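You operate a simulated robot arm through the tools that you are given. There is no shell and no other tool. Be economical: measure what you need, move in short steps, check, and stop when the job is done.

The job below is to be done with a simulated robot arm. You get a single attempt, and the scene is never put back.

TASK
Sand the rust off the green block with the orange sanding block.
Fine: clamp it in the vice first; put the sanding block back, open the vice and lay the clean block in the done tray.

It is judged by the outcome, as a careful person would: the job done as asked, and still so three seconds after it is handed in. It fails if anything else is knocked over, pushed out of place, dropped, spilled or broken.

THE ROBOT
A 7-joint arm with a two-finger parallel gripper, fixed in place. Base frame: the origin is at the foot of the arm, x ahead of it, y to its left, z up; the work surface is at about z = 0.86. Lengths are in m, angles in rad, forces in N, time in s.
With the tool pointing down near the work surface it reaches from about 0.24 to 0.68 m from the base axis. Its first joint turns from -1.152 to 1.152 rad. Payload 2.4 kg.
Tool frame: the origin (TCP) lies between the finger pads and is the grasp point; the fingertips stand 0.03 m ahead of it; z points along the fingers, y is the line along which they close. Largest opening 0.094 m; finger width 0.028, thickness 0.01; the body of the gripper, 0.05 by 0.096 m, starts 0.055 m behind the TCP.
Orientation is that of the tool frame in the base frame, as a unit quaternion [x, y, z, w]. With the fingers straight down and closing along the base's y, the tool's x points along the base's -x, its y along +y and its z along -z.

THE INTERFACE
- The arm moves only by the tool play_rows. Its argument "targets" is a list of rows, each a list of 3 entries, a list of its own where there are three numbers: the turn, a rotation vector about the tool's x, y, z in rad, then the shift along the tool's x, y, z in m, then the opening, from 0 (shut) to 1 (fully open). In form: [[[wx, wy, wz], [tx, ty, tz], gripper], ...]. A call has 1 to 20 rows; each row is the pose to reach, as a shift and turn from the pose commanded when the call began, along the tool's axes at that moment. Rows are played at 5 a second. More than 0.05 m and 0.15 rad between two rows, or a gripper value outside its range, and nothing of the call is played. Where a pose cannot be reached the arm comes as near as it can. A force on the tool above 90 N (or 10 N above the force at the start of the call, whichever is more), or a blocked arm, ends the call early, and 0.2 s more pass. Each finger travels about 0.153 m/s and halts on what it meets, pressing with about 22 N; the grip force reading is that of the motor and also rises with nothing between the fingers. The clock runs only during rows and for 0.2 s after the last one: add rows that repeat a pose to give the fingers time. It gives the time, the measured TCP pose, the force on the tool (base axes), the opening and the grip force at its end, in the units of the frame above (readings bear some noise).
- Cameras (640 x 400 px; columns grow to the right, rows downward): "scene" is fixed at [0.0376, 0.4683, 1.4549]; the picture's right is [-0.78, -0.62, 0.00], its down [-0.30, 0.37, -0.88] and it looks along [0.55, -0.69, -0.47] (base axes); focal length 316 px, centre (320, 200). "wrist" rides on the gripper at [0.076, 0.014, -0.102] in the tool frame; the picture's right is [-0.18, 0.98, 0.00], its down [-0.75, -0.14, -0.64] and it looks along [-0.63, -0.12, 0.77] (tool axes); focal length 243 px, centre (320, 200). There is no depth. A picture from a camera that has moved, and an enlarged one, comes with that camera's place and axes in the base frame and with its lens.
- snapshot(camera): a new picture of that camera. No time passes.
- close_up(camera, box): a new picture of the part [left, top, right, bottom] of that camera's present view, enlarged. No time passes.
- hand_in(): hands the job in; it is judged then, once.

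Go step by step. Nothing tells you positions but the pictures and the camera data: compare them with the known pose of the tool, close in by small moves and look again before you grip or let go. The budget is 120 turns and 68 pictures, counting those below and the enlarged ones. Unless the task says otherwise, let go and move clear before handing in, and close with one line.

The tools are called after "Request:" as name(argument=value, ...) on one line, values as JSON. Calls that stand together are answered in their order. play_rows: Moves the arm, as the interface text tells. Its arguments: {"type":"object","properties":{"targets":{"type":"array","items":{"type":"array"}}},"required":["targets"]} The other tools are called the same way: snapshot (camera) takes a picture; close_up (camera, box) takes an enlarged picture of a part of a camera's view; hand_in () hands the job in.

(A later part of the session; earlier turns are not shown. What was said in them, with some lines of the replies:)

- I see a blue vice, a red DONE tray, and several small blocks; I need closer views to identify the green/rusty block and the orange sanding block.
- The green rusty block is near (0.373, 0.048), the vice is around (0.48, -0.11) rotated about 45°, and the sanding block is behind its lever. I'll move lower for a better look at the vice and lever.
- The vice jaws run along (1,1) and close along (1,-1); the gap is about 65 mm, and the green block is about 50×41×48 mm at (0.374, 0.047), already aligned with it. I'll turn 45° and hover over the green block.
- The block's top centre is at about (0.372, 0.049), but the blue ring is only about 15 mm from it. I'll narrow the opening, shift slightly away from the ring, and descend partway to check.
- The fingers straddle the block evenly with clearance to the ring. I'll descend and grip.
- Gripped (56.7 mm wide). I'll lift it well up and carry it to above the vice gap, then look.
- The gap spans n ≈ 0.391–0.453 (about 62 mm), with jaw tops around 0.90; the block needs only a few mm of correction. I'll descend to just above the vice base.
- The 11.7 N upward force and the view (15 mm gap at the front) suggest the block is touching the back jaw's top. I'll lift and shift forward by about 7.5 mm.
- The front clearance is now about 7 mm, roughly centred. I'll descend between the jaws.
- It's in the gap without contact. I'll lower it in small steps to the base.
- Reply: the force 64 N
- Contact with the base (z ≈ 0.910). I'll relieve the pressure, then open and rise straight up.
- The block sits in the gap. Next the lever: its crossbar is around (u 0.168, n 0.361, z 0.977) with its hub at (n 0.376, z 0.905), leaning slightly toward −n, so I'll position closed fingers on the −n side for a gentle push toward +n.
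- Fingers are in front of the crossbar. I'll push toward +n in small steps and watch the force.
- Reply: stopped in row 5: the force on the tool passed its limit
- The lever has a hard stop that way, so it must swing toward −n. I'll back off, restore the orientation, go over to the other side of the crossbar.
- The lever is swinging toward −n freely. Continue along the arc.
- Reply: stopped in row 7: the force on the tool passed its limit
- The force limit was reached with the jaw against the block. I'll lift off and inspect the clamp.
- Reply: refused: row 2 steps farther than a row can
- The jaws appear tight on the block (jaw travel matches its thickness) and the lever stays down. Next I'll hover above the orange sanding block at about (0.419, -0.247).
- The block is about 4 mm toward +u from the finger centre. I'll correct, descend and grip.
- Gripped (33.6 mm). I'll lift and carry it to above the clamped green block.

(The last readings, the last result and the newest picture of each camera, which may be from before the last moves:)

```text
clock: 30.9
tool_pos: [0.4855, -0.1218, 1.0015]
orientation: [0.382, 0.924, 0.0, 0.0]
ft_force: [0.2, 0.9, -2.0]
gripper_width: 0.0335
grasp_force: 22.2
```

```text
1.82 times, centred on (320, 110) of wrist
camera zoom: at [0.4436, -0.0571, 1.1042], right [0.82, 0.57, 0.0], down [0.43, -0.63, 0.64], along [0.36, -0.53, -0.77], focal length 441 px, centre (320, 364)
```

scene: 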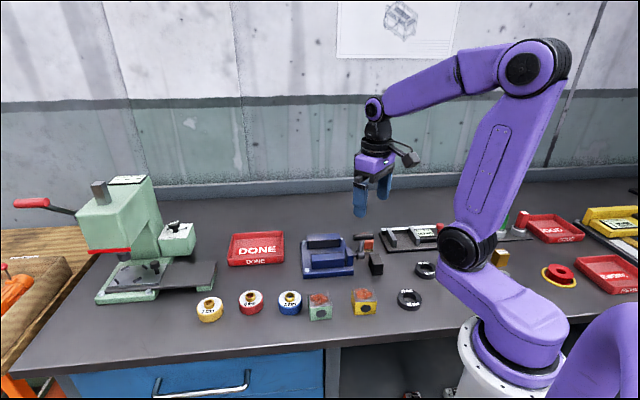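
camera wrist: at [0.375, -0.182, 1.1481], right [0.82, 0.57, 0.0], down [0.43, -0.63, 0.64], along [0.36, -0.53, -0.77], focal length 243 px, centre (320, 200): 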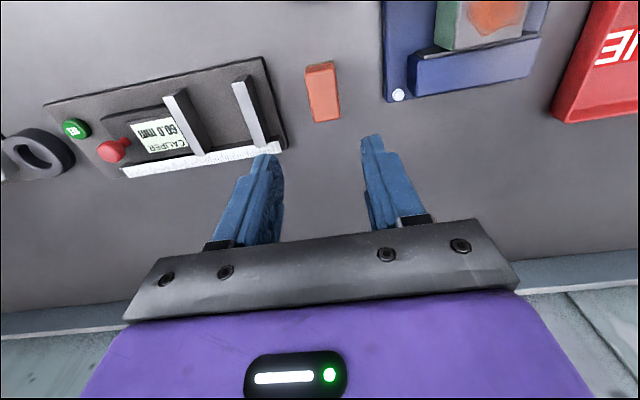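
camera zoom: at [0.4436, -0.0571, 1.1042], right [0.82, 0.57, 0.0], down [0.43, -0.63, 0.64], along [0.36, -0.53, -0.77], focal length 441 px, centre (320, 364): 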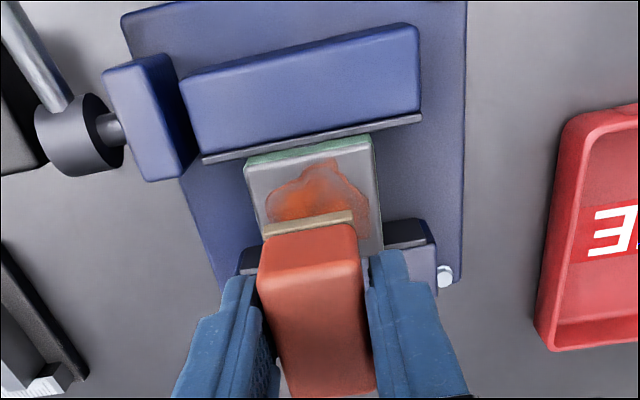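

The block is firmly between both pads; rust centre is near n ≈ 0.42, u ≈ 0.26. I'll shift slightly and lower to just above its top.

Request:
play_rows(targets=[[[0, 0, 0], [0.008, 0.002, 0.015], 0.1], [[0, 0, 0], [0.008, 0.002, 0.028], 0.1], [[0, 0, 0], [0.008, 0.002, 0.031], 0.1], [[0, 0, 0], [0.008, 0.002, 0.033], 0.1], [[0, 0, 0], [0.008, 0.002, 0.033], 0.1]])

```text
clock: 32.1
tool_pos: [0.4811, -0.1141, 0.9678]
orientation: [0.382, 0.924, 0.0, -0.001]
ft_force: [-0.2, 0.8, -0.9]
gripper_width: 0.0333
grasp_force: 22.2
```

Request:
play_rows(targets=[[[0, 0, 0], [0, 0, 0.0015], 0.1], [[0, 0, 0], [0, 0, 0.003], 0.1], [[0, 0, 0], [0, 0, 0.0045], 0.1], [[0, 0, 0], [0, 0, 0.0045], 0.1]])

```text
clock: 33.1
tool_pos: [0.4818, -0.1137, 0.9648]
orientation: [0.382, 0.924, 0.0, 0.001]
ft_force: [-5.4, 2.6, 29.4]
gripper_width: 0.0333
grasp_force: 22.0
```

In contact at about 29 N. I'll rub back and forth along u.

Request:
play_rows(targets=[[[0, 0, 0], [0, 0.008, 0], 0.1], [[0, 0, 0], [0, 0.016, 0], 0.1], [[0, 0, 0], [0, 0.008, 0], 0.1], [[0, 0, 0], [0, 0, 0], 0.1], [[0, 0, 0], [0, -0.008, 0], 0.1], [[0, 0, 0], [0, -0.016, 0], 0.1], [[0, 0, 0], [0, -0.008, 0], 0.1], [[0, 0, 0], [0, 0, 0], 0.1], [[0, 0, 0], [0, 0.008, 0], 0.1], [[0, 0, 0], [0, 0.016, 0], 0.1], [[0, 0, 0], [0, 0.008, 0], 0.1], [[0, 0, 0], [0, -0.004, 0], 0.1], [[0, 0, 0], [0, -0.016, 0], 0.1], [[0, 0, 0], [0, -0.008, 0], 0.1], [[0, 0, 0], [0, 0, 0], 0.1]])

Request:
close_up(camera="scene", box=[306, 200, 386, 280])

```text
clock: 36.3
tool_pos: [0.48, -0.1153, 0.9619]
orientation: [0.383, 0.924, -0.001, -0.002]
ft_force: [-3.8, -4.7, 10.4]
gripper_width: 0.0339
grasp_force: 22.2
```

```text
5.00 times, centred on (346, 240) of scene
camera zoom: at [0.0373, 0.4682, 1.4549], right [-0.78, -0.62, 0.0], down [-0.3, 0.37, -0.88], along [0.55, -0.69, -0.47], focal length 1579 px, centre (190, 0)
```

zoom: 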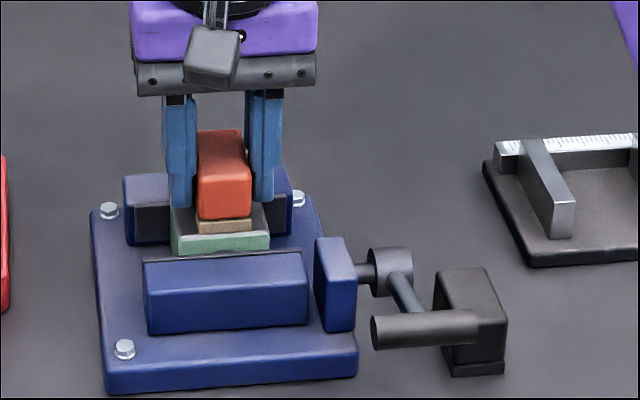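

Visible sides already look clean. I'll lift and check the top.

Request:
play_rows(targets=[[[0, 0, 0], [0, 0, -0.02], 0.1], [[0, 0, 0], [-0.03, 0, -0.05], 0.1], [[0, 0, 0], [-0.055, 0, -0.05], 0.1], [[0, 0, 0], [-0.055, 0, -0.05], 0.1]])

Request:
close_up(camera="scene", box=[316, 210, 372, 260])

```text
clock: 37.3
tool_pos: [0.5197, -0.1532, 1.0125]
orientation: [0.382, 0.924, 0.0, -0.001]
ft_force: [-0.8, -0.3, -1.6]
gripper_width: 0.0334
grasp_force: 22.0
```

```text
8.00 times, centred on (344, 235) of scene
camera zoom: at [0.0376, 0.4683, 1.4549], right [-0.78, -0.62, 0.0], down [-0.3, 0.37, -0.88], along [0.55, -0.69, -0.47], focal length 2526 px, centre (128, -80)
```

zoom: 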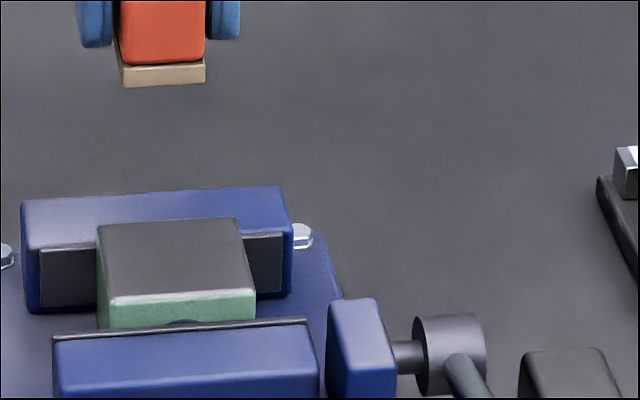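

The top looks clean. I'll return the sanding block to its original spot (TCP 0.420, -0.2397).

Request:
play_rows(targets=[[[0, 0, 0], [0, -0.04, 0], 0.1], [[0, 0, 0], [0.005, -0.08, 0], 0.1], [[0, 0, 0], [0.0093, -0.12, 0], 0.1], [[0, 0, 0], [0.0093, -0.1317, 0], 0.1], [[0, 0, 0], [0.0093, -0.1317, 0.03], 0.1], [[0, 0, 0], [0.0093, -0.1317, 0.07], 0.1], [[0, 0, 0], [0.0093, -0.1317, 0.1], 0.1], [[0, 0, 0], [0.0093, -0.1317, 0.108], 0.1], [[0, 0, 0], [0.0093, -0.1317, 0.108], 0.1]])

Request:
close_up(camera="scene", box=[350, 190, 414, 270])

```text
clock: 39.3
tool_pos: [0.4231, -0.2387, 0.9049]
orientation: [0.382, 0.924, 0.0, 0.0]
ft_force: [0.1, -0.4, -0.2]
gripper_width: 0.0339
grasp_force: 22.8
```

```text
5.00 times, centred on (382, 230) of scene
camera zoom: at [0.0376, 0.4683, 1.4549], right [-0.78, -0.62, 0.0], down [-0.3, 0.37, -0.88], along [0.55, -0.69, -0.47], focal length 1579 px, centre (10, 50)
```

zoom: 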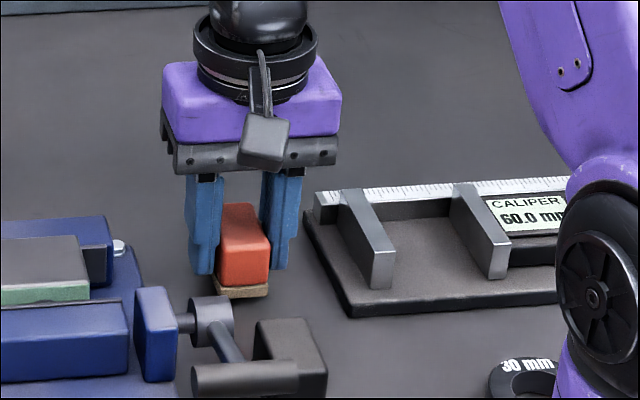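

Request:
play_rows(targets=[[[0, 0, 0], [0.001, -0.0025, 0.003], 0.1], [[0, 0, 0], [0.001, -0.0025, 0.006], 0.1], [[0, 0, 0], [0.001, -0.0025, 0.008], 0.1], [[0, 0, 0], [0.001, -0.0025, 0.008], 0.1]])

```text
clock: 40.3
tool_pos: [0.4189, -0.2407, 0.8985]
orientation: [0.382, 0.924, -0.001, 0.0]
ft_force: [-0.7, 1.9, 4.6]
gripper_width: 0.0339
grasp_force: 21.8
```

Just touching the bench. A hair lower, then release and rise straight up.

Request:
play_rows(targets=[[[0, 0, 0], [0, 0, 0.001], 0.1], [[0, 0, 0], [0, 0, 0.001], 0.3], [[0, 0, 0], [0, 0, 0.001], 0.53], [[0, 0, 0], [0, 0, 0.001], 0.53], [[0, 0, 0], [0, 0, -0.03], 0.53], [[0, 0, 0], [0, 0, -0.07], 0.53], [[0, 0, 0], [0, 0, -0.12], 0.53], [[0, 0, 0], [0, 0, -0.16], 0.53], [[0, 0, 0], [0, 0, -0.16], 0.53]])

Request:
close_up(camera="scene", box=[310, 200, 406, 290])

Request:
close_up(camera="wrist", box=[240, 0, 560, 200])

```text
clock: 42.3
tool_pos: [0.4197, -0.2419, 1.0593]
orientation: [0.382, 0.924, -0.001, -0.002]
ft_force: [0.0, 0.9, 0.5]
gripper_width: 0.0495
grasp_force: 0.2
```

```text
4.44 times, centred on (358, 245) of scene
camera zoom: at [0.0376, 0.4683, 1.4549], right [-0.78, -0.62, 0.0], down [-0.3, 0.37, -0.88], along [0.55, -0.69, -0.47], focal length 1404 px, centre (151, 0)
```

zoom: 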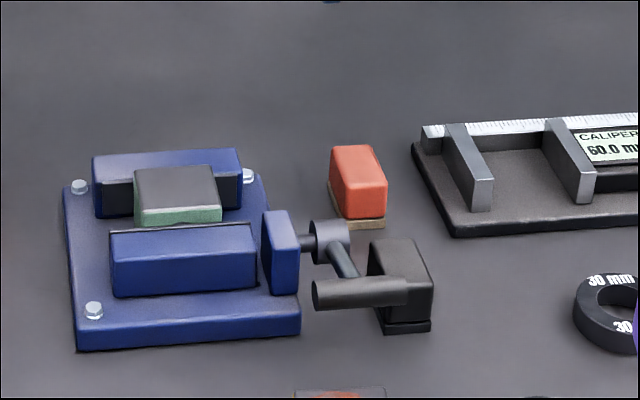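

```text
2.00 times, centred on (400, 100) of wrist
camera zoom: at [0.376, -0.1772, 1.1621], right [0.82, 0.57, 0.0], down [0.43, -0.63, 0.64], along [0.36, -0.53, -0.77], focal length 485 px, centre (160, 400)
```

zoom: 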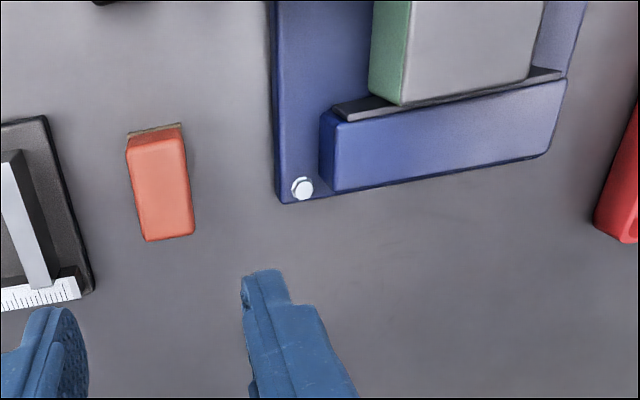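

The sanding block is back exactly where it was and the block is still clamped. To open the vice I'll grip the crossbar (now near u 0.171, n 0.302, z 0.934) with fingers closing along n, beside the rod at u ≈ 0.19; first turn −90° and hover above it.

Request:
play_rows(targets=[[[0, 0, -0.143], [0.015, 0.006, 0], 0.53], [[0, 0, -0.286], [0.03, 0.012, 0], 0.53], [[0, 0, -0.429], [0.045, 0.018, 0], 0.53], [[0, 0, -0.571], [0.06, 0.024, 0], 0.53], [[0, 0, -0.714], [0.075, 0.03, 0], 0.53], [[0, 0, -0.857], [0.09, 0.036, 0], 0.53], [[0, 0, -1.0], [0.105, 0.042, 0], 0.53], [[0, 0, -1.143], [0.12, 0.048, 0], 0.53], [[0, 0, -1.286], [0.135, 0.054, 0], 0.53], [[0, 0, -1.428], [0.15, 0.06, 0.01], 0.53], [[0, 0, -1.571], [0.166, 0.064, 0.03], 0.53], [[0, 0, -1.571], [0.166, 0.064, 0.03], 0.53]])

Request:
snapshot(camera="wrist")

Request:
close_up(camera="scene", box=[310, 190, 406, 290])

```text
clock: 44.9
tool_pos: [0.3473, -0.0763, 1.0283]
orientation: [-0.385, 0.923, 0.0, 0.0]
ft_force: [0.3, -0.3, 0.1]
gripper_width: 0.0499
grasp_force: 0.1
```

```text
19 pictures are left
camera wrist: at [0.2843, -0.1208, 1.1306], right [-0.57, 0.82, 0.0], down [0.63, 0.44, 0.64], along [0.53, 0.36, -0.77], focal length 243 px, centre (320, 200)
```

wrist: 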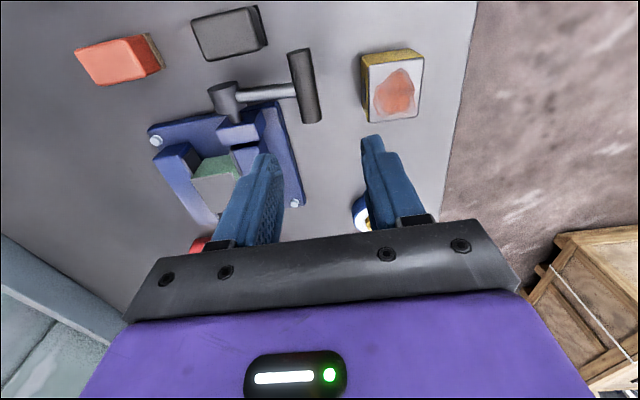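

```text
4.00 times, centred on (358, 240) of scene
camera zoom: at [0.0376, 0.4683, 1.4549], right [-0.78, -0.62, 0.0], down [-0.3, 0.37, -0.88], along [0.55, -0.69, -0.47], focal length 1263 px, centre (168, 40)
```

zoom: 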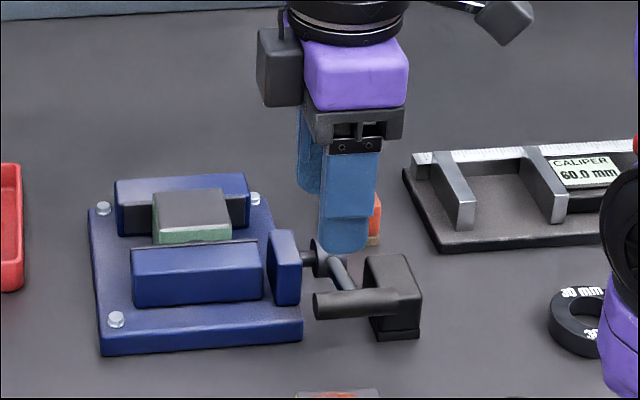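

Request:
play_rows(targets=[[[0, 0, 0], [0.0045, -0.0075, 0.03], 0.53], [[0, 0, 0], [0.0045, -0.0075, 0.058], 0.53], [[0, 0, 0], [0.0045, -0.0075, 0.058], 0.53]])

Request:
close_up(camera="wrist", box=[180, 60, 440, 240])

Request:
close_up(camera="scene", box=[340, 220, 404, 280])

```text
clock: 45.7
tool_pos: [0.349, -0.0872, 0.9683]
orientation: [-0.383, 0.924, 0.0, 0.0]
ft_force: [-0.1, 0.1, -0.8]
gripper_width: 0.0498
grasp_force: 0.1
```

```text
2.22 times, centred on (310, 150) of wrist
camera zoom: at [0.2864, -0.1299, 1.0715], right [-0.57, 0.82, 0.0], down [0.63, 0.43, 0.64], along [0.53, 0.36, -0.77], focal length 539 px, centre (342, 311)
```

zoom: 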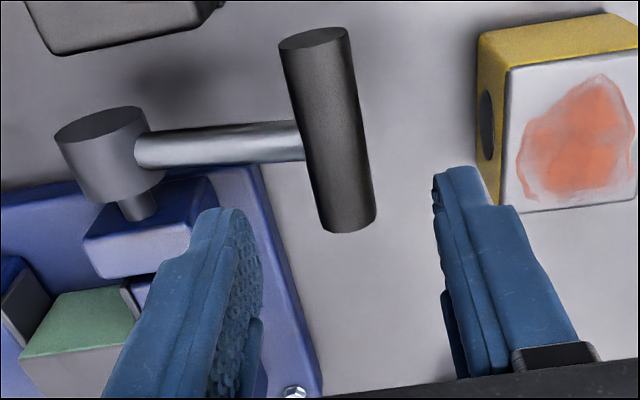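

```text
6.67 times, centred on (372, 250) of scene
camera zoom: at [0.0376, 0.4683, 1.4549], right [-0.78, -0.62, 0.0], down [-0.3, 0.37, -0.88], along [0.55, -0.69, -0.47], focal length 2105 px, centre (-27, -133)
```

zoom: 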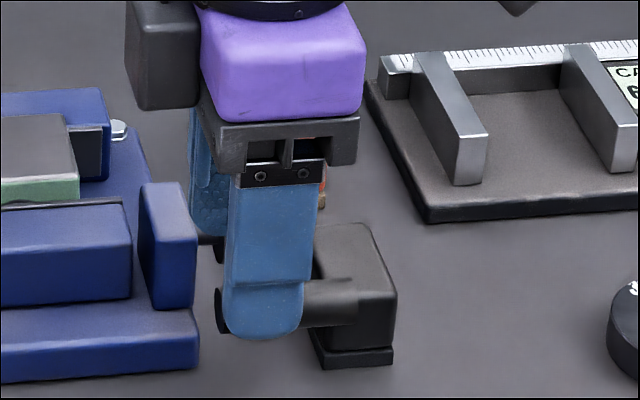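

Request:
play_rows(targets=[[[0, 0, 0], [-0.005, 0, 0.008], 0.53], [[0, 0, 0], [-0.005, 0, 0.016], 0.53], [[0, 0, 0], [-0.005, 0, 0.024], 0.53], [[0, 0, 0], [-0.005, 0, 0.03], 0.53], [[0, 0, 0], [-0.005, 0, 0.03], 0.53]])

Request:
close_up(camera="wrist", box=[180, 60, 440, 240])

```text
clock: 46.9
tool_pos: [0.3532, -0.0844, 0.938]
orientation: [-0.383, 0.924, 0.0, -0.002]
ft_force: [-0.1, 0.8, -1.1]
gripper_width: 0.0498
grasp_force: 0.1
```

```text
2.22 times, centred on (310, 150) of wrist
camera zoom: at [0.2891, -0.1277, 1.0409], right [-0.57, 0.82, 0.0], down [0.63, 0.43, 0.64], along [0.53, 0.36, -0.77], focal length 539 px, centre (342, 311)
```

zoom: 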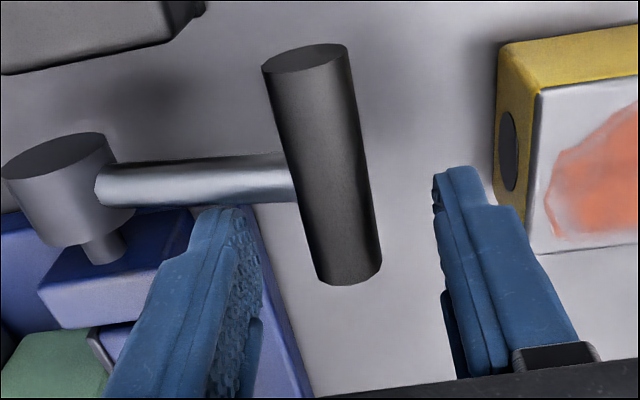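

The fingers straddle the bar just beside the rod. Grip it.

Request:
play_rows(targets=[[[0, 0, 0], [0, 0, 0], 0.3], [[0, 0, 0], [0, 0, 0], 0.0], [[0, 0, 0], [0, 0, 0], 0.0]])

```text
clock: 47.7
tool_pos: [0.352, -0.0833, 0.9391]
orientation: [-0.384, 0.923, 0.002, -0.002]
ft_force: [-3.7, 6.6, 0.2]
gripper_width: 0.0173
grasp_force: 45.3
```

Gripped. I'll lift the bar along its arc, first halfway.

Request:
play_rows(targets=[[[0, 0, 0], [0, -0.0015, -0.0035], 0], [[0, 0, 0], [0, -0.0035, -0.0075], 0], [[0, 0, 0], [0, -0.007, -0.013], 0], [[0, 0, 0], [0, -0.011, -0.018], 0], [[0, 0, 0], [0, -0.0155, -0.0225], 0], [[0, 0, 0], [0, -0.02, -0.027], 0]])

Request:
close_up(camera="scene", box=[310, 200, 406, 290])

```text
clock: 49.1
tool_pos: [0.3605, -0.0943, 0.9656]
orientation: [-0.384, 0.923, 0.005, -0.006]
ft_force: [-25.2, 40.1, 32.0]
gripper_width: 0.0179
grasp_force: 45.2
```

```text
4.44 times, centred on (358, 245) of scene
camera zoom: at [0.0365, 0.4695, 1.4545], right [-0.78, -0.62, 0.0], down [-0.29, 0.37, -0.88], along [0.55, -0.69, -0.47], focal length 1404 px, centre (151, 0)
```

zoom: 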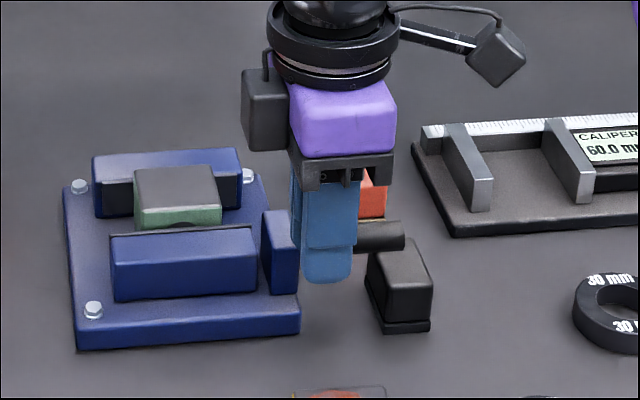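

The lever is half raised, but side force is building up. I'll release to relax it, then rise clear and continue by pushing.

Request:
play_rows(targets=[[[0, 0, 0], [0, 0.004, 0], 0.2], [[0, 0, 0], [0, 0.006, 0], 0.53], [[0, 0, 0], [0, 0.006, 0], 0.53], [[0, 0, 0], [0, 0.006, -0.03], 0.53], [[0, 0, 0], [0, 0.006, -0.06], 0.53], [[0, 0, 0], [0, 0.006, -0.06], 0.53]])

Request:
close_up(camera="scene", box=[310, 200, 406, 290])

```text
clock: 50.5
tool_pos: [0.3605, -0.0936, 1.0271]
orientation: [-0.383, 0.924, 0.0, -0.001]
ft_force: [0.6, -0.2, 0.1]
gripper_width: 0.0497
grasp_force: 0.1
```

```text
4.44 times, centred on (358, 245) of scene
camera zoom: at [0.0376, 0.4683, 1.4549], right [-0.78, -0.62, 0.0], down [-0.3, 0.37, -0.88], along [0.55, -0.69, -0.47], focal length 1404 px, centre (151, 0)
```

zoom: 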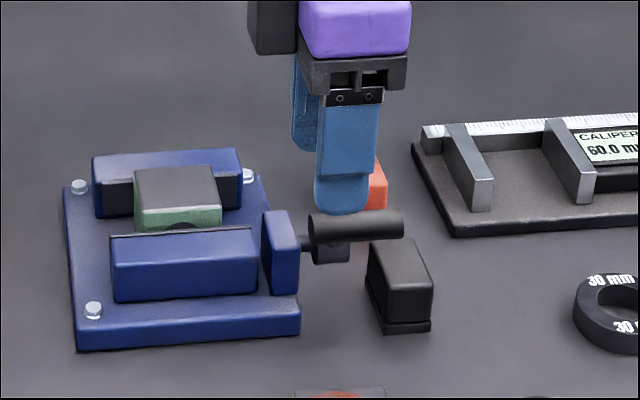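

Halfway open; now push from the −n side with closed fingers to finish.

Request:
play_rows(targets=[[[0, 0, 0], [0.008, 0.015, 0], 0.3], [[0, 0, 0], [0.017, 0.03, 0], 0], [[0, 0, 0], [0.017, 0.03, 0], 0], [[0, 0, 0], [0.017, 0.03, 0.025], 0], [[0, 0, 0], [0.017, 0.03, 0.046], 0], [[0, 0, 0], [0.017, 0.02, 0.046], 0], [[0, 0, 0], [0.017, 0.012, 0.046], 0], [[0, 0, 0], [0.017, 0.004, 0.046], 0], [[0, 0, 0], [0.017, -0.004, 0.045], 0], [[0, 0, 0], [0.017, -0.01, 0.043], 0], [[0, 0, 0], [0.017, -0.015, 0.043], 0], [[0, 0, 0], [0.017, -0.019, 0.043], 0], [[0, 0, 0], [0.017, -0.022, 0.043], 0]])

Request:
close_up(camera="scene", box=[310, 200, 406, 290])

```text
clock: 52.4
tool_pos: [0.3412, -0.0963, 0.9788]
orientation: [-0.387, 0.922, 0.014, -0.014]
ft_force: [-8.1, 15.2, 12.5]
gripper_width: 0.0002
grasp_force: 22.3
stopped in row 9: the force on the tool passed its limit (the readings are from after the stop); the commanded pose is now the measured one
```

```text
4.44 times, centred on (358, 245) of scene
camera zoom: at [0.0372, 0.4687, 1.4547], right [-0.78, -0.62, 0.0], down [-0.3, 0.37, -0.88], along [0.55, -0.69, -0.47], focal length 1404 px, centre (151, 0)
```

zoom: 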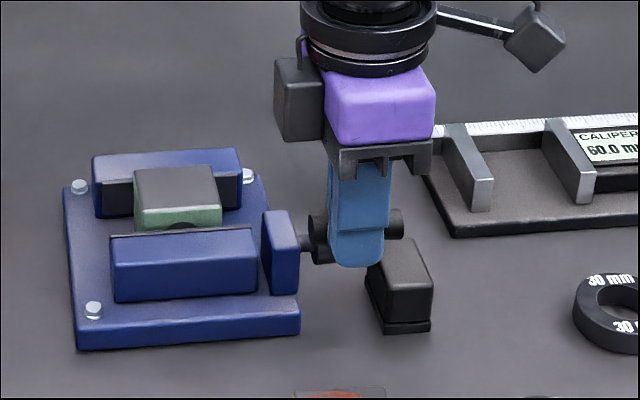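

The reaction runs nearly through the hub — the vertical finger was jamming by friction. I'll restore orientation and push along the true tangent (up as well as +n).

Request:
play_rows(targets=[[[0.018, -0.008, 0.004], [0, 0.002, -0.004], 0], [[0.0366, -0.015, 0.009], [0, -0.002, -0.009], 0], [[0.0366, -0.015, 0.009], [0, -0.007, -0.014], 0], [[0.0366, -0.015, 0.009], [0, -0.013, -0.018], 0], [[0.0366, -0.015, 0.009], [0, -0.02, -0.022], 0], [[0.0366, -0.015, 0.009], [0, -0.027, -0.024], 0], [[0.0366, -0.015, 0.009], [0, -0.033, -0.025], 0]])

Request:
close_up(camera="scene", box=[310, 200, 406, 290])

```text
clock: 54.0
tool_pos: [0.3647, -0.1184, 1.0034]
orientation: [-0.382, 0.924, 0.001, 0.0]
ft_force: [-10.9, 13.7, 6.8]
gripper_width: 0.0
grasp_force: 22.0
```

```text
4.44 times, centred on (358, 245) of scene
camera zoom: at [0.0372, 0.4687, 1.4547], right [-0.78, -0.62, 0.0], down [-0.3, 0.37, -0.88], along [0.55, -0.69, -0.47], focal length 1404 px, centre (151, 0)
```

zoom: 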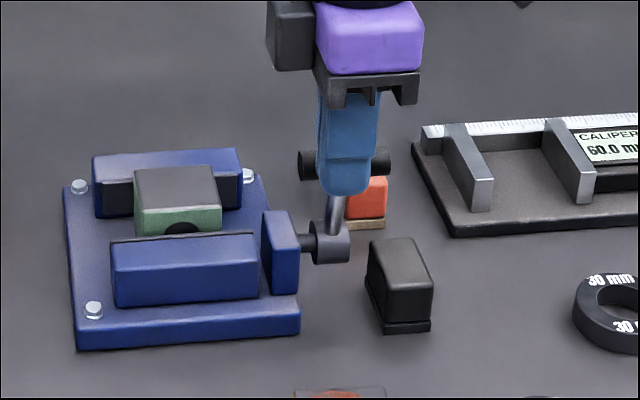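

The vice is fully open again. I'll back off, rise, turn back, and hover over the clean block.

Request:
play_rows(targets=[[[0, 0, 0], [0, 0.012, 0], 0], [[0, 0, 0], [0, 0.012, -0.04], 0], [[0, 0, 0.13], [0, 0.006, -0.055], 0.2], [[0, 0, 0.26], [-0.01, -0.005, -0.055], 0.5], [[0, 0, 0.39], [-0.02, -0.015, -0.055], 0.7], [[0, 0, 0.52], [-0.03, -0.025, -0.055], 0.7], [[0, 0, 0.65], [-0.04, -0.035, -0.055], 0.7], [[0, 0, 0.78], [-0.05, -0.045, -0.055], 0.7], [[0, 0, 0.91], [-0.06, -0.055, -0.055], 0.7], [[0, 0, 1.04], [-0.07, -0.065, -0.055], 0.7], [[0, 0, 1.17], [-0.08, -0.075, -0.055], 0.7], [[0, 0, 1.3], [-0.084, -0.0804, -0.055], 0.7], [[0, 0, 1.43], [-0.084, -0.0804, -0.05], 0.7], [[0, 0, 1.571], [-0.084, -0.0804, -0.03], 0.7], [[0, 0, 1.571], [-0.084, -0.0804, -0.03], 0.7]])

Request:
close_up(camera="wrist", box=[180, 0, 460, 240])

```text
clock: 57.2
tool_pos: [0.4836, -0.1199, 1.0329]
orientation: [0.384, 0.923, 0.0, 0.003]
ft_force: [-0.5, 1.1, 0.5]
gripper_width: 0.066
grasp_force: 0.0
```

```text
1.67 times, centred on (320, 120) of wrist
camera zoom: at [0.4397, -0.055, 1.135], right [0.83, 0.56, 0.0], down [0.43, -0.63, 0.65], along [0.36, -0.53, -0.76], focal length 404 px, centre (320, 333)
```

zoom: 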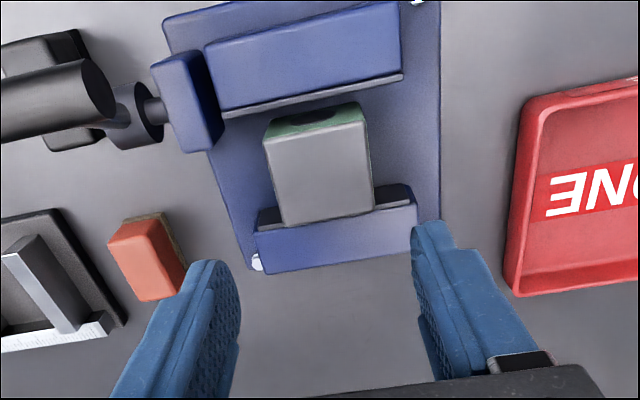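

The block is clean and rests against the back jaw. I'll descend and grip it.

Request:
play_rows(targets=[[[0, 0, 0], [0.004, 0.0015, 0.04], 0.7], [[0, 0, 0], [0.004, 0.0015, 0.08], 0.7], [[0, 0, 0], [0.004, 0.0015, 0.105], 0.7], [[0, 0, 0], [0.004, 0.0015, 0.12], 0.7], [[0, 0, 0], [0.004, 0.0015, 0.12], 0.7], [[0, 0, 0], [0.004, 0.0015, 0.12], 0.4], [[0, 0, 0], [0.004, 0.0015, 0.12], 0.4], [[0, 0, 0], [0.004, 0.0015, 0.12], 0.4]])

Request:
snapshot(camera="scene")

```text
clock: 59.0
tool_pos: [0.4815, -0.1154, 0.9157]
orientation: [0.384, 0.923, -0.001, 0.003]
ft_force: [-0.1, -0.4, 0.1]
gripper_width: 0.0565
grasp_force: 21.7
```

```text
9 pictures are left
```

scene: 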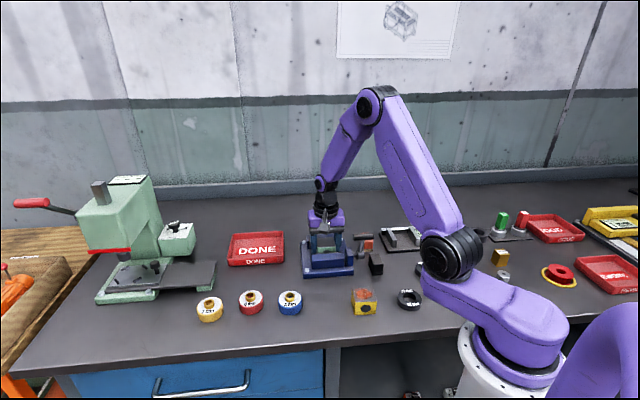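

Gripped. The DONE tray centre is at about u 0.446, n 0.468 (x ≈ 0.645, y ≈ -0.015). I'll lift straight up and carry it there.

Request:
play_rows(targets=[[[0, 0, 0], [0, 0, -0.03], 0.4], [[0, 0, 0], [0, 0, -0.07], 0.4], [[0, 0, 0], [0, 0, -0.11], 0.4], [[0, 0, 0], [0, 0.02, -0.12], 0.4], [[0, 0, 0], [-0.01, 0.06, -0.12], 0.4], [[0, 0, 0], [-0.02, 0.1, -0.12], 0.4], [[0, 0, 0], [-0.03, 0.14, -0.12], 0.4], [[0, 0, 0], [-0.043, 0.175, -0.12], 0.4], [[0, 0, 0], [-0.043, 0.186, -0.12], 0.4], [[0, 0, 0], [-0.043, 0.186, -0.12], 0.4]])

Request:
close_up(camera="scene", box=[200, 170, 328, 280])

Request:
snapshot(camera="wrist")

```text
clock: 61.2
tool_pos: [0.6441, -0.0148, 1.0343]
orientation: [0.384, 0.923, 0.0, 0.003]
ft_force: [0.8, -0.4, -4.1]
gripper_width: 0.0565
grasp_force: 22.2
```

```text
3.64 times, centred on (264, 225) of scene
camera zoom: at [0.0377, 0.4683, 1.4549], right [-0.78, -0.62, 0.0], down [-0.3, 0.37, -0.88], along [0.55, -0.69, -0.47], focal length 1148 px, centre (524, 109)
```

zoom: 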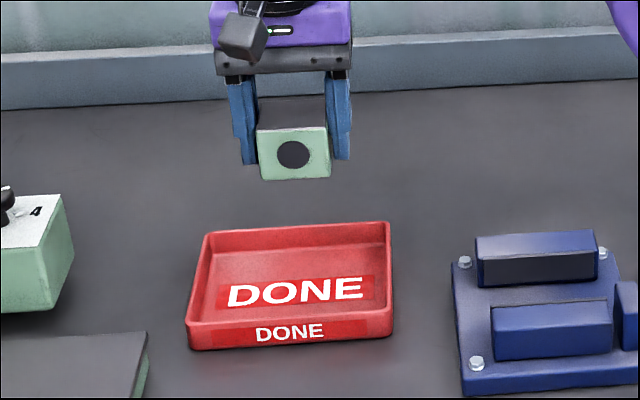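

```text
7 pictures are left
camera wrist: at [0.6003, 0.0501, 1.1366], right [0.83, 0.56, 0.0], down [0.43, -0.63, 0.65], along [0.37, -0.53, -0.76], focal length 243 px, centre (320, 200)
```

wrist: 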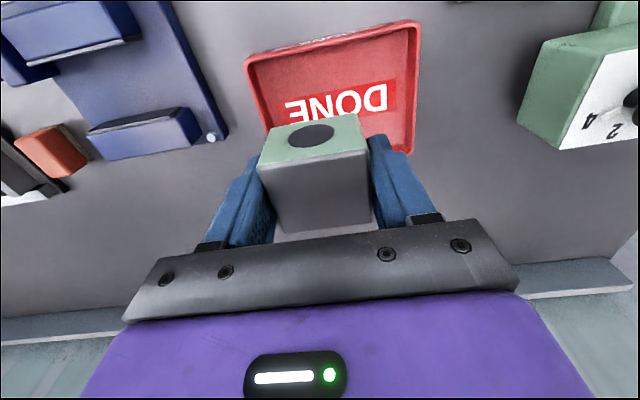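

The tray centre by the wrist view is nearer u 0.463, n 0.482; I'll shift a bit and descend to near the tray floor.

Request:
play_rows(targets=[[[0, 0, 0], [-0.01, 0.014, 0.02], 0.4], [[0, 0, 0], [-0.01, 0.014, 0.06], 0.4], [[0, 0, 0], [-0.01, 0.014, 0.095], 0.4], [[0, 0, 0], [-0.01, 0.014, 0.115], 0.4], [[0, 0, 0], [-0.01, 0.014, 0.119], 0.4], [[0, 0, 0], [-0.01, 0.014, 0.119], 0.4]])

Request:
close_up(camera="scene", box=[200, 170, 328, 280])

```text
clock: 62.6
tool_pos: [0.6607, -0.0119, 0.9162]
orientation: [0.383, 0.924, 0.0, 0.004]
ft_force: [1.0, 1.2, -3.9]
gripper_width: 0.0567
grasp_force: 22.1
```

```text
3.64 times, centred on (264, 225) of scene
camera zoom: at [0.0377, 0.4683, 1.4549], right [-0.78, -0.62, 0.0], down [-0.3, 0.37, -0.88], along [0.55, -0.69, -0.47], focal length 1148 px, centre (524, 109)
```

zoom: 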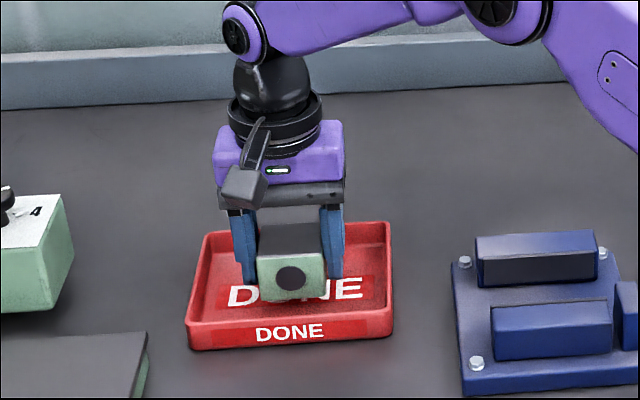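

The block hangs well inside the tray, about 10 mm above its floor. I'll lower in small steps until contact.

Request:
play_rows(targets=[[[0, 0, 0], [0, 0, 0.003], 0.4], [[0, 0, 0], [0, 0, 0.006], 0.4], [[0, 0, 0], [0, 0, 0.008], 0.4], [[0, 0, 0], [0, 0, 0.0095], 0.4], [[0, 0, 0], [0, 0, 0.0095], 0.4]])

```text
clock: 63.8
tool_pos: [0.6608, -0.0116, 0.9062]
orientation: [0.384, 0.923, 0.0, 0.003]
ft_force: [0.7, 0.0, -4.2]
gripper_width: 0.0563
grasp_force: 22.2
```

Request:
play_rows(targets=[[[0, 0, 0], [0, 0, 0.0015], 0.4], [[0, 0, 0], [0, 0, 0.003], 0.4], [[0, 0, 0], [0, 0, 0.003], 0.4]])

```text
clock: 64.6
tool_pos: [0.661, -0.0119, 0.9019]
orientation: [0.383, 0.924, -0.001, 0.003]
ft_force: [0.8, -0.3, -4.7]
gripper_width: 0.0563
grasp_force: 21.4
```

Request:
play_rows(targets=[[[0, 0, 0], [0, 0, 0.001], 0.4], [[0, 0, 0], [0, 0, 0.002], 0.4], [[0, 0, 0], [0, 0, 0.002], 0.4]])

```text
clock: 65.4
tool_pos: [0.661, -0.0114, 0.9009]
orientation: [0.384, 0.924, 0.0, 0.003]
ft_force: [0.3, 0.3, -4.7]
gripper_width: 0.0564
grasp_force: 22.4
```

Request:
play_rows(targets=[[[0, 0, 0], [0, 0, 0.0015], 0.4], [[0, 0, 0], [0, 0, 0.003], 0.4], [[0, 0, 0], [0, 0, 0.003], 0.4]])

Request:
close_up(camera="scene", box=[230, 220, 294, 270])

```text
clock: 66.2
tool_pos: [0.6612, -0.0121, 0.8989]
orientation: [0.384, 0.923, 0.0, 0.003]
ft_force: [-3.6, 1.0, 3.3]
gripper_width: 0.0565
grasp_force: 22.0
```

```text
8.00 times, centred on (262, 245) of scene
camera zoom: at [0.0374, 0.4683, 1.4549], right [-0.78, -0.62, 0.0], down [-0.3, 0.37, -0.88], along [0.55, -0.69, -0.47], focal length 2526 px, centre (784, -160)
```

zoom: 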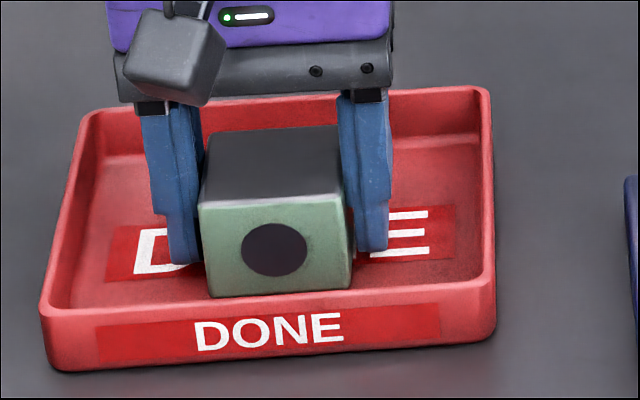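

Contact with the tray floor. Release gently and rise straight up.

Request:
play_rows(targets=[[[0, 0, 0], [0, 0, 0.0005], 0.5], [[0, 0, 0], [0, 0, 0.0005], 0.75], [[0, 0, 0], [0, 0, 0.0005], 0.75], [[0, 0, 0], [0, 0, -0.03], 0.75], [[0, 0, 0], [0, 0, -0.07], 0.75], [[0, 0, 0], [0, 0, -0.11], 0.75], [[0, 0, 0], [0.04, 0, -0.14], 0.75], [[0, 0, 0], [0.08, 0, -0.16], 0.75], [[0, 0, 0], [0.1, 0, -0.18], 0.75], [[0, 0, 0], [0.1, 0, -0.18], 0.75]])

Request:
snapshot(camera="scene")

Request:
close_up(camera="wrist", box=[200, 0, 480, 200])

Request:
close_up(camera="scene", box=[220, 210, 400, 300])

```text
clock: 68.4
tool_pos: [0.5893, 0.0588, 1.0747]
orientation: [0.383, 0.924, 0.0, 0.003]
ft_force: [0.4, 0.0, -0.1]
gripper_width: 0.0706
grasp_force: 0.0
```

```text
4 pictures are left
```

scene: 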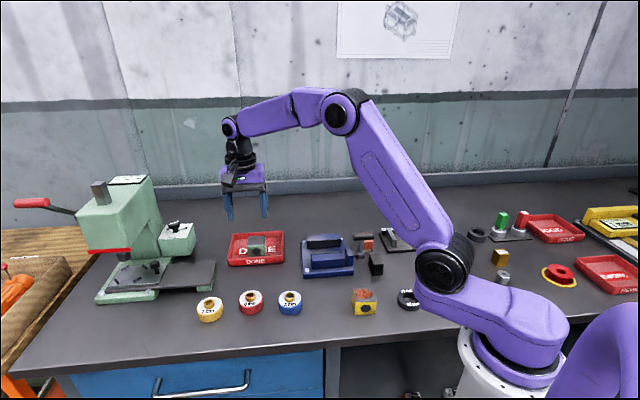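

```text
2.00 times, centred on (340, 100) of wrist
camera zoom: at [0.5463, 0.1238, 1.1782], right [0.83, 0.56, 0.0], down [0.43, -0.63, 0.65], along [0.37, -0.53, -0.76], focal length 485 px, centre (280, 400)
```

zoom: 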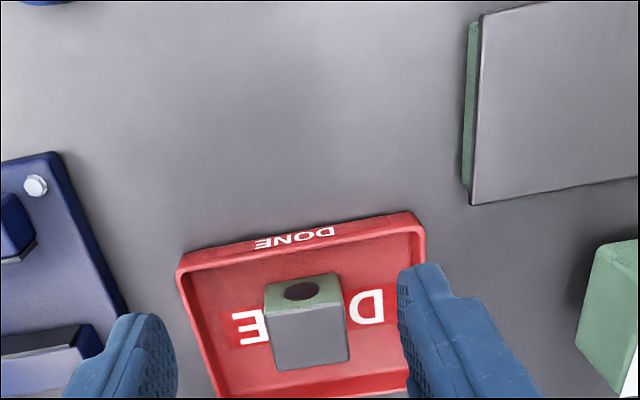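

```text
3.56 times, centred on (310, 255) of scene
camera zoom: at [0.0376, 0.4683, 1.4549], right [-0.78, -0.62, 0.0], down [-0.3, 0.37, -0.88], along [0.55, -0.69, -0.47], focal length 1123 px, centre (356, 4)
```

zoom: 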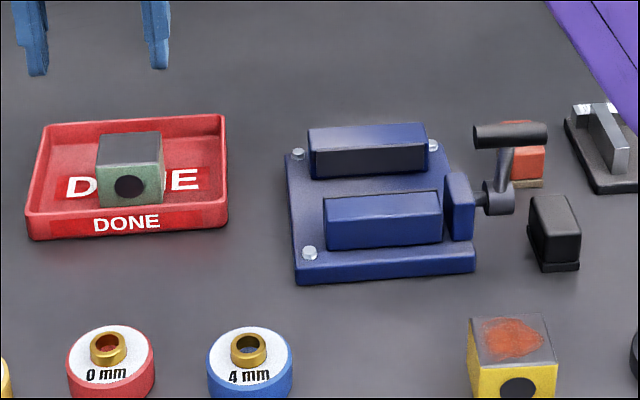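

The clean green block lies in the DONE tray. The vice is open, the sanding block is back in its place, and nothing else has moved, so I'm handing in.

Request:
hand_in()

```text
The job is handed in.
```

The green block was clamped in the vice, sanded clean and laid in the done tray; the vice is open again and the orange sanding block is back where it was.
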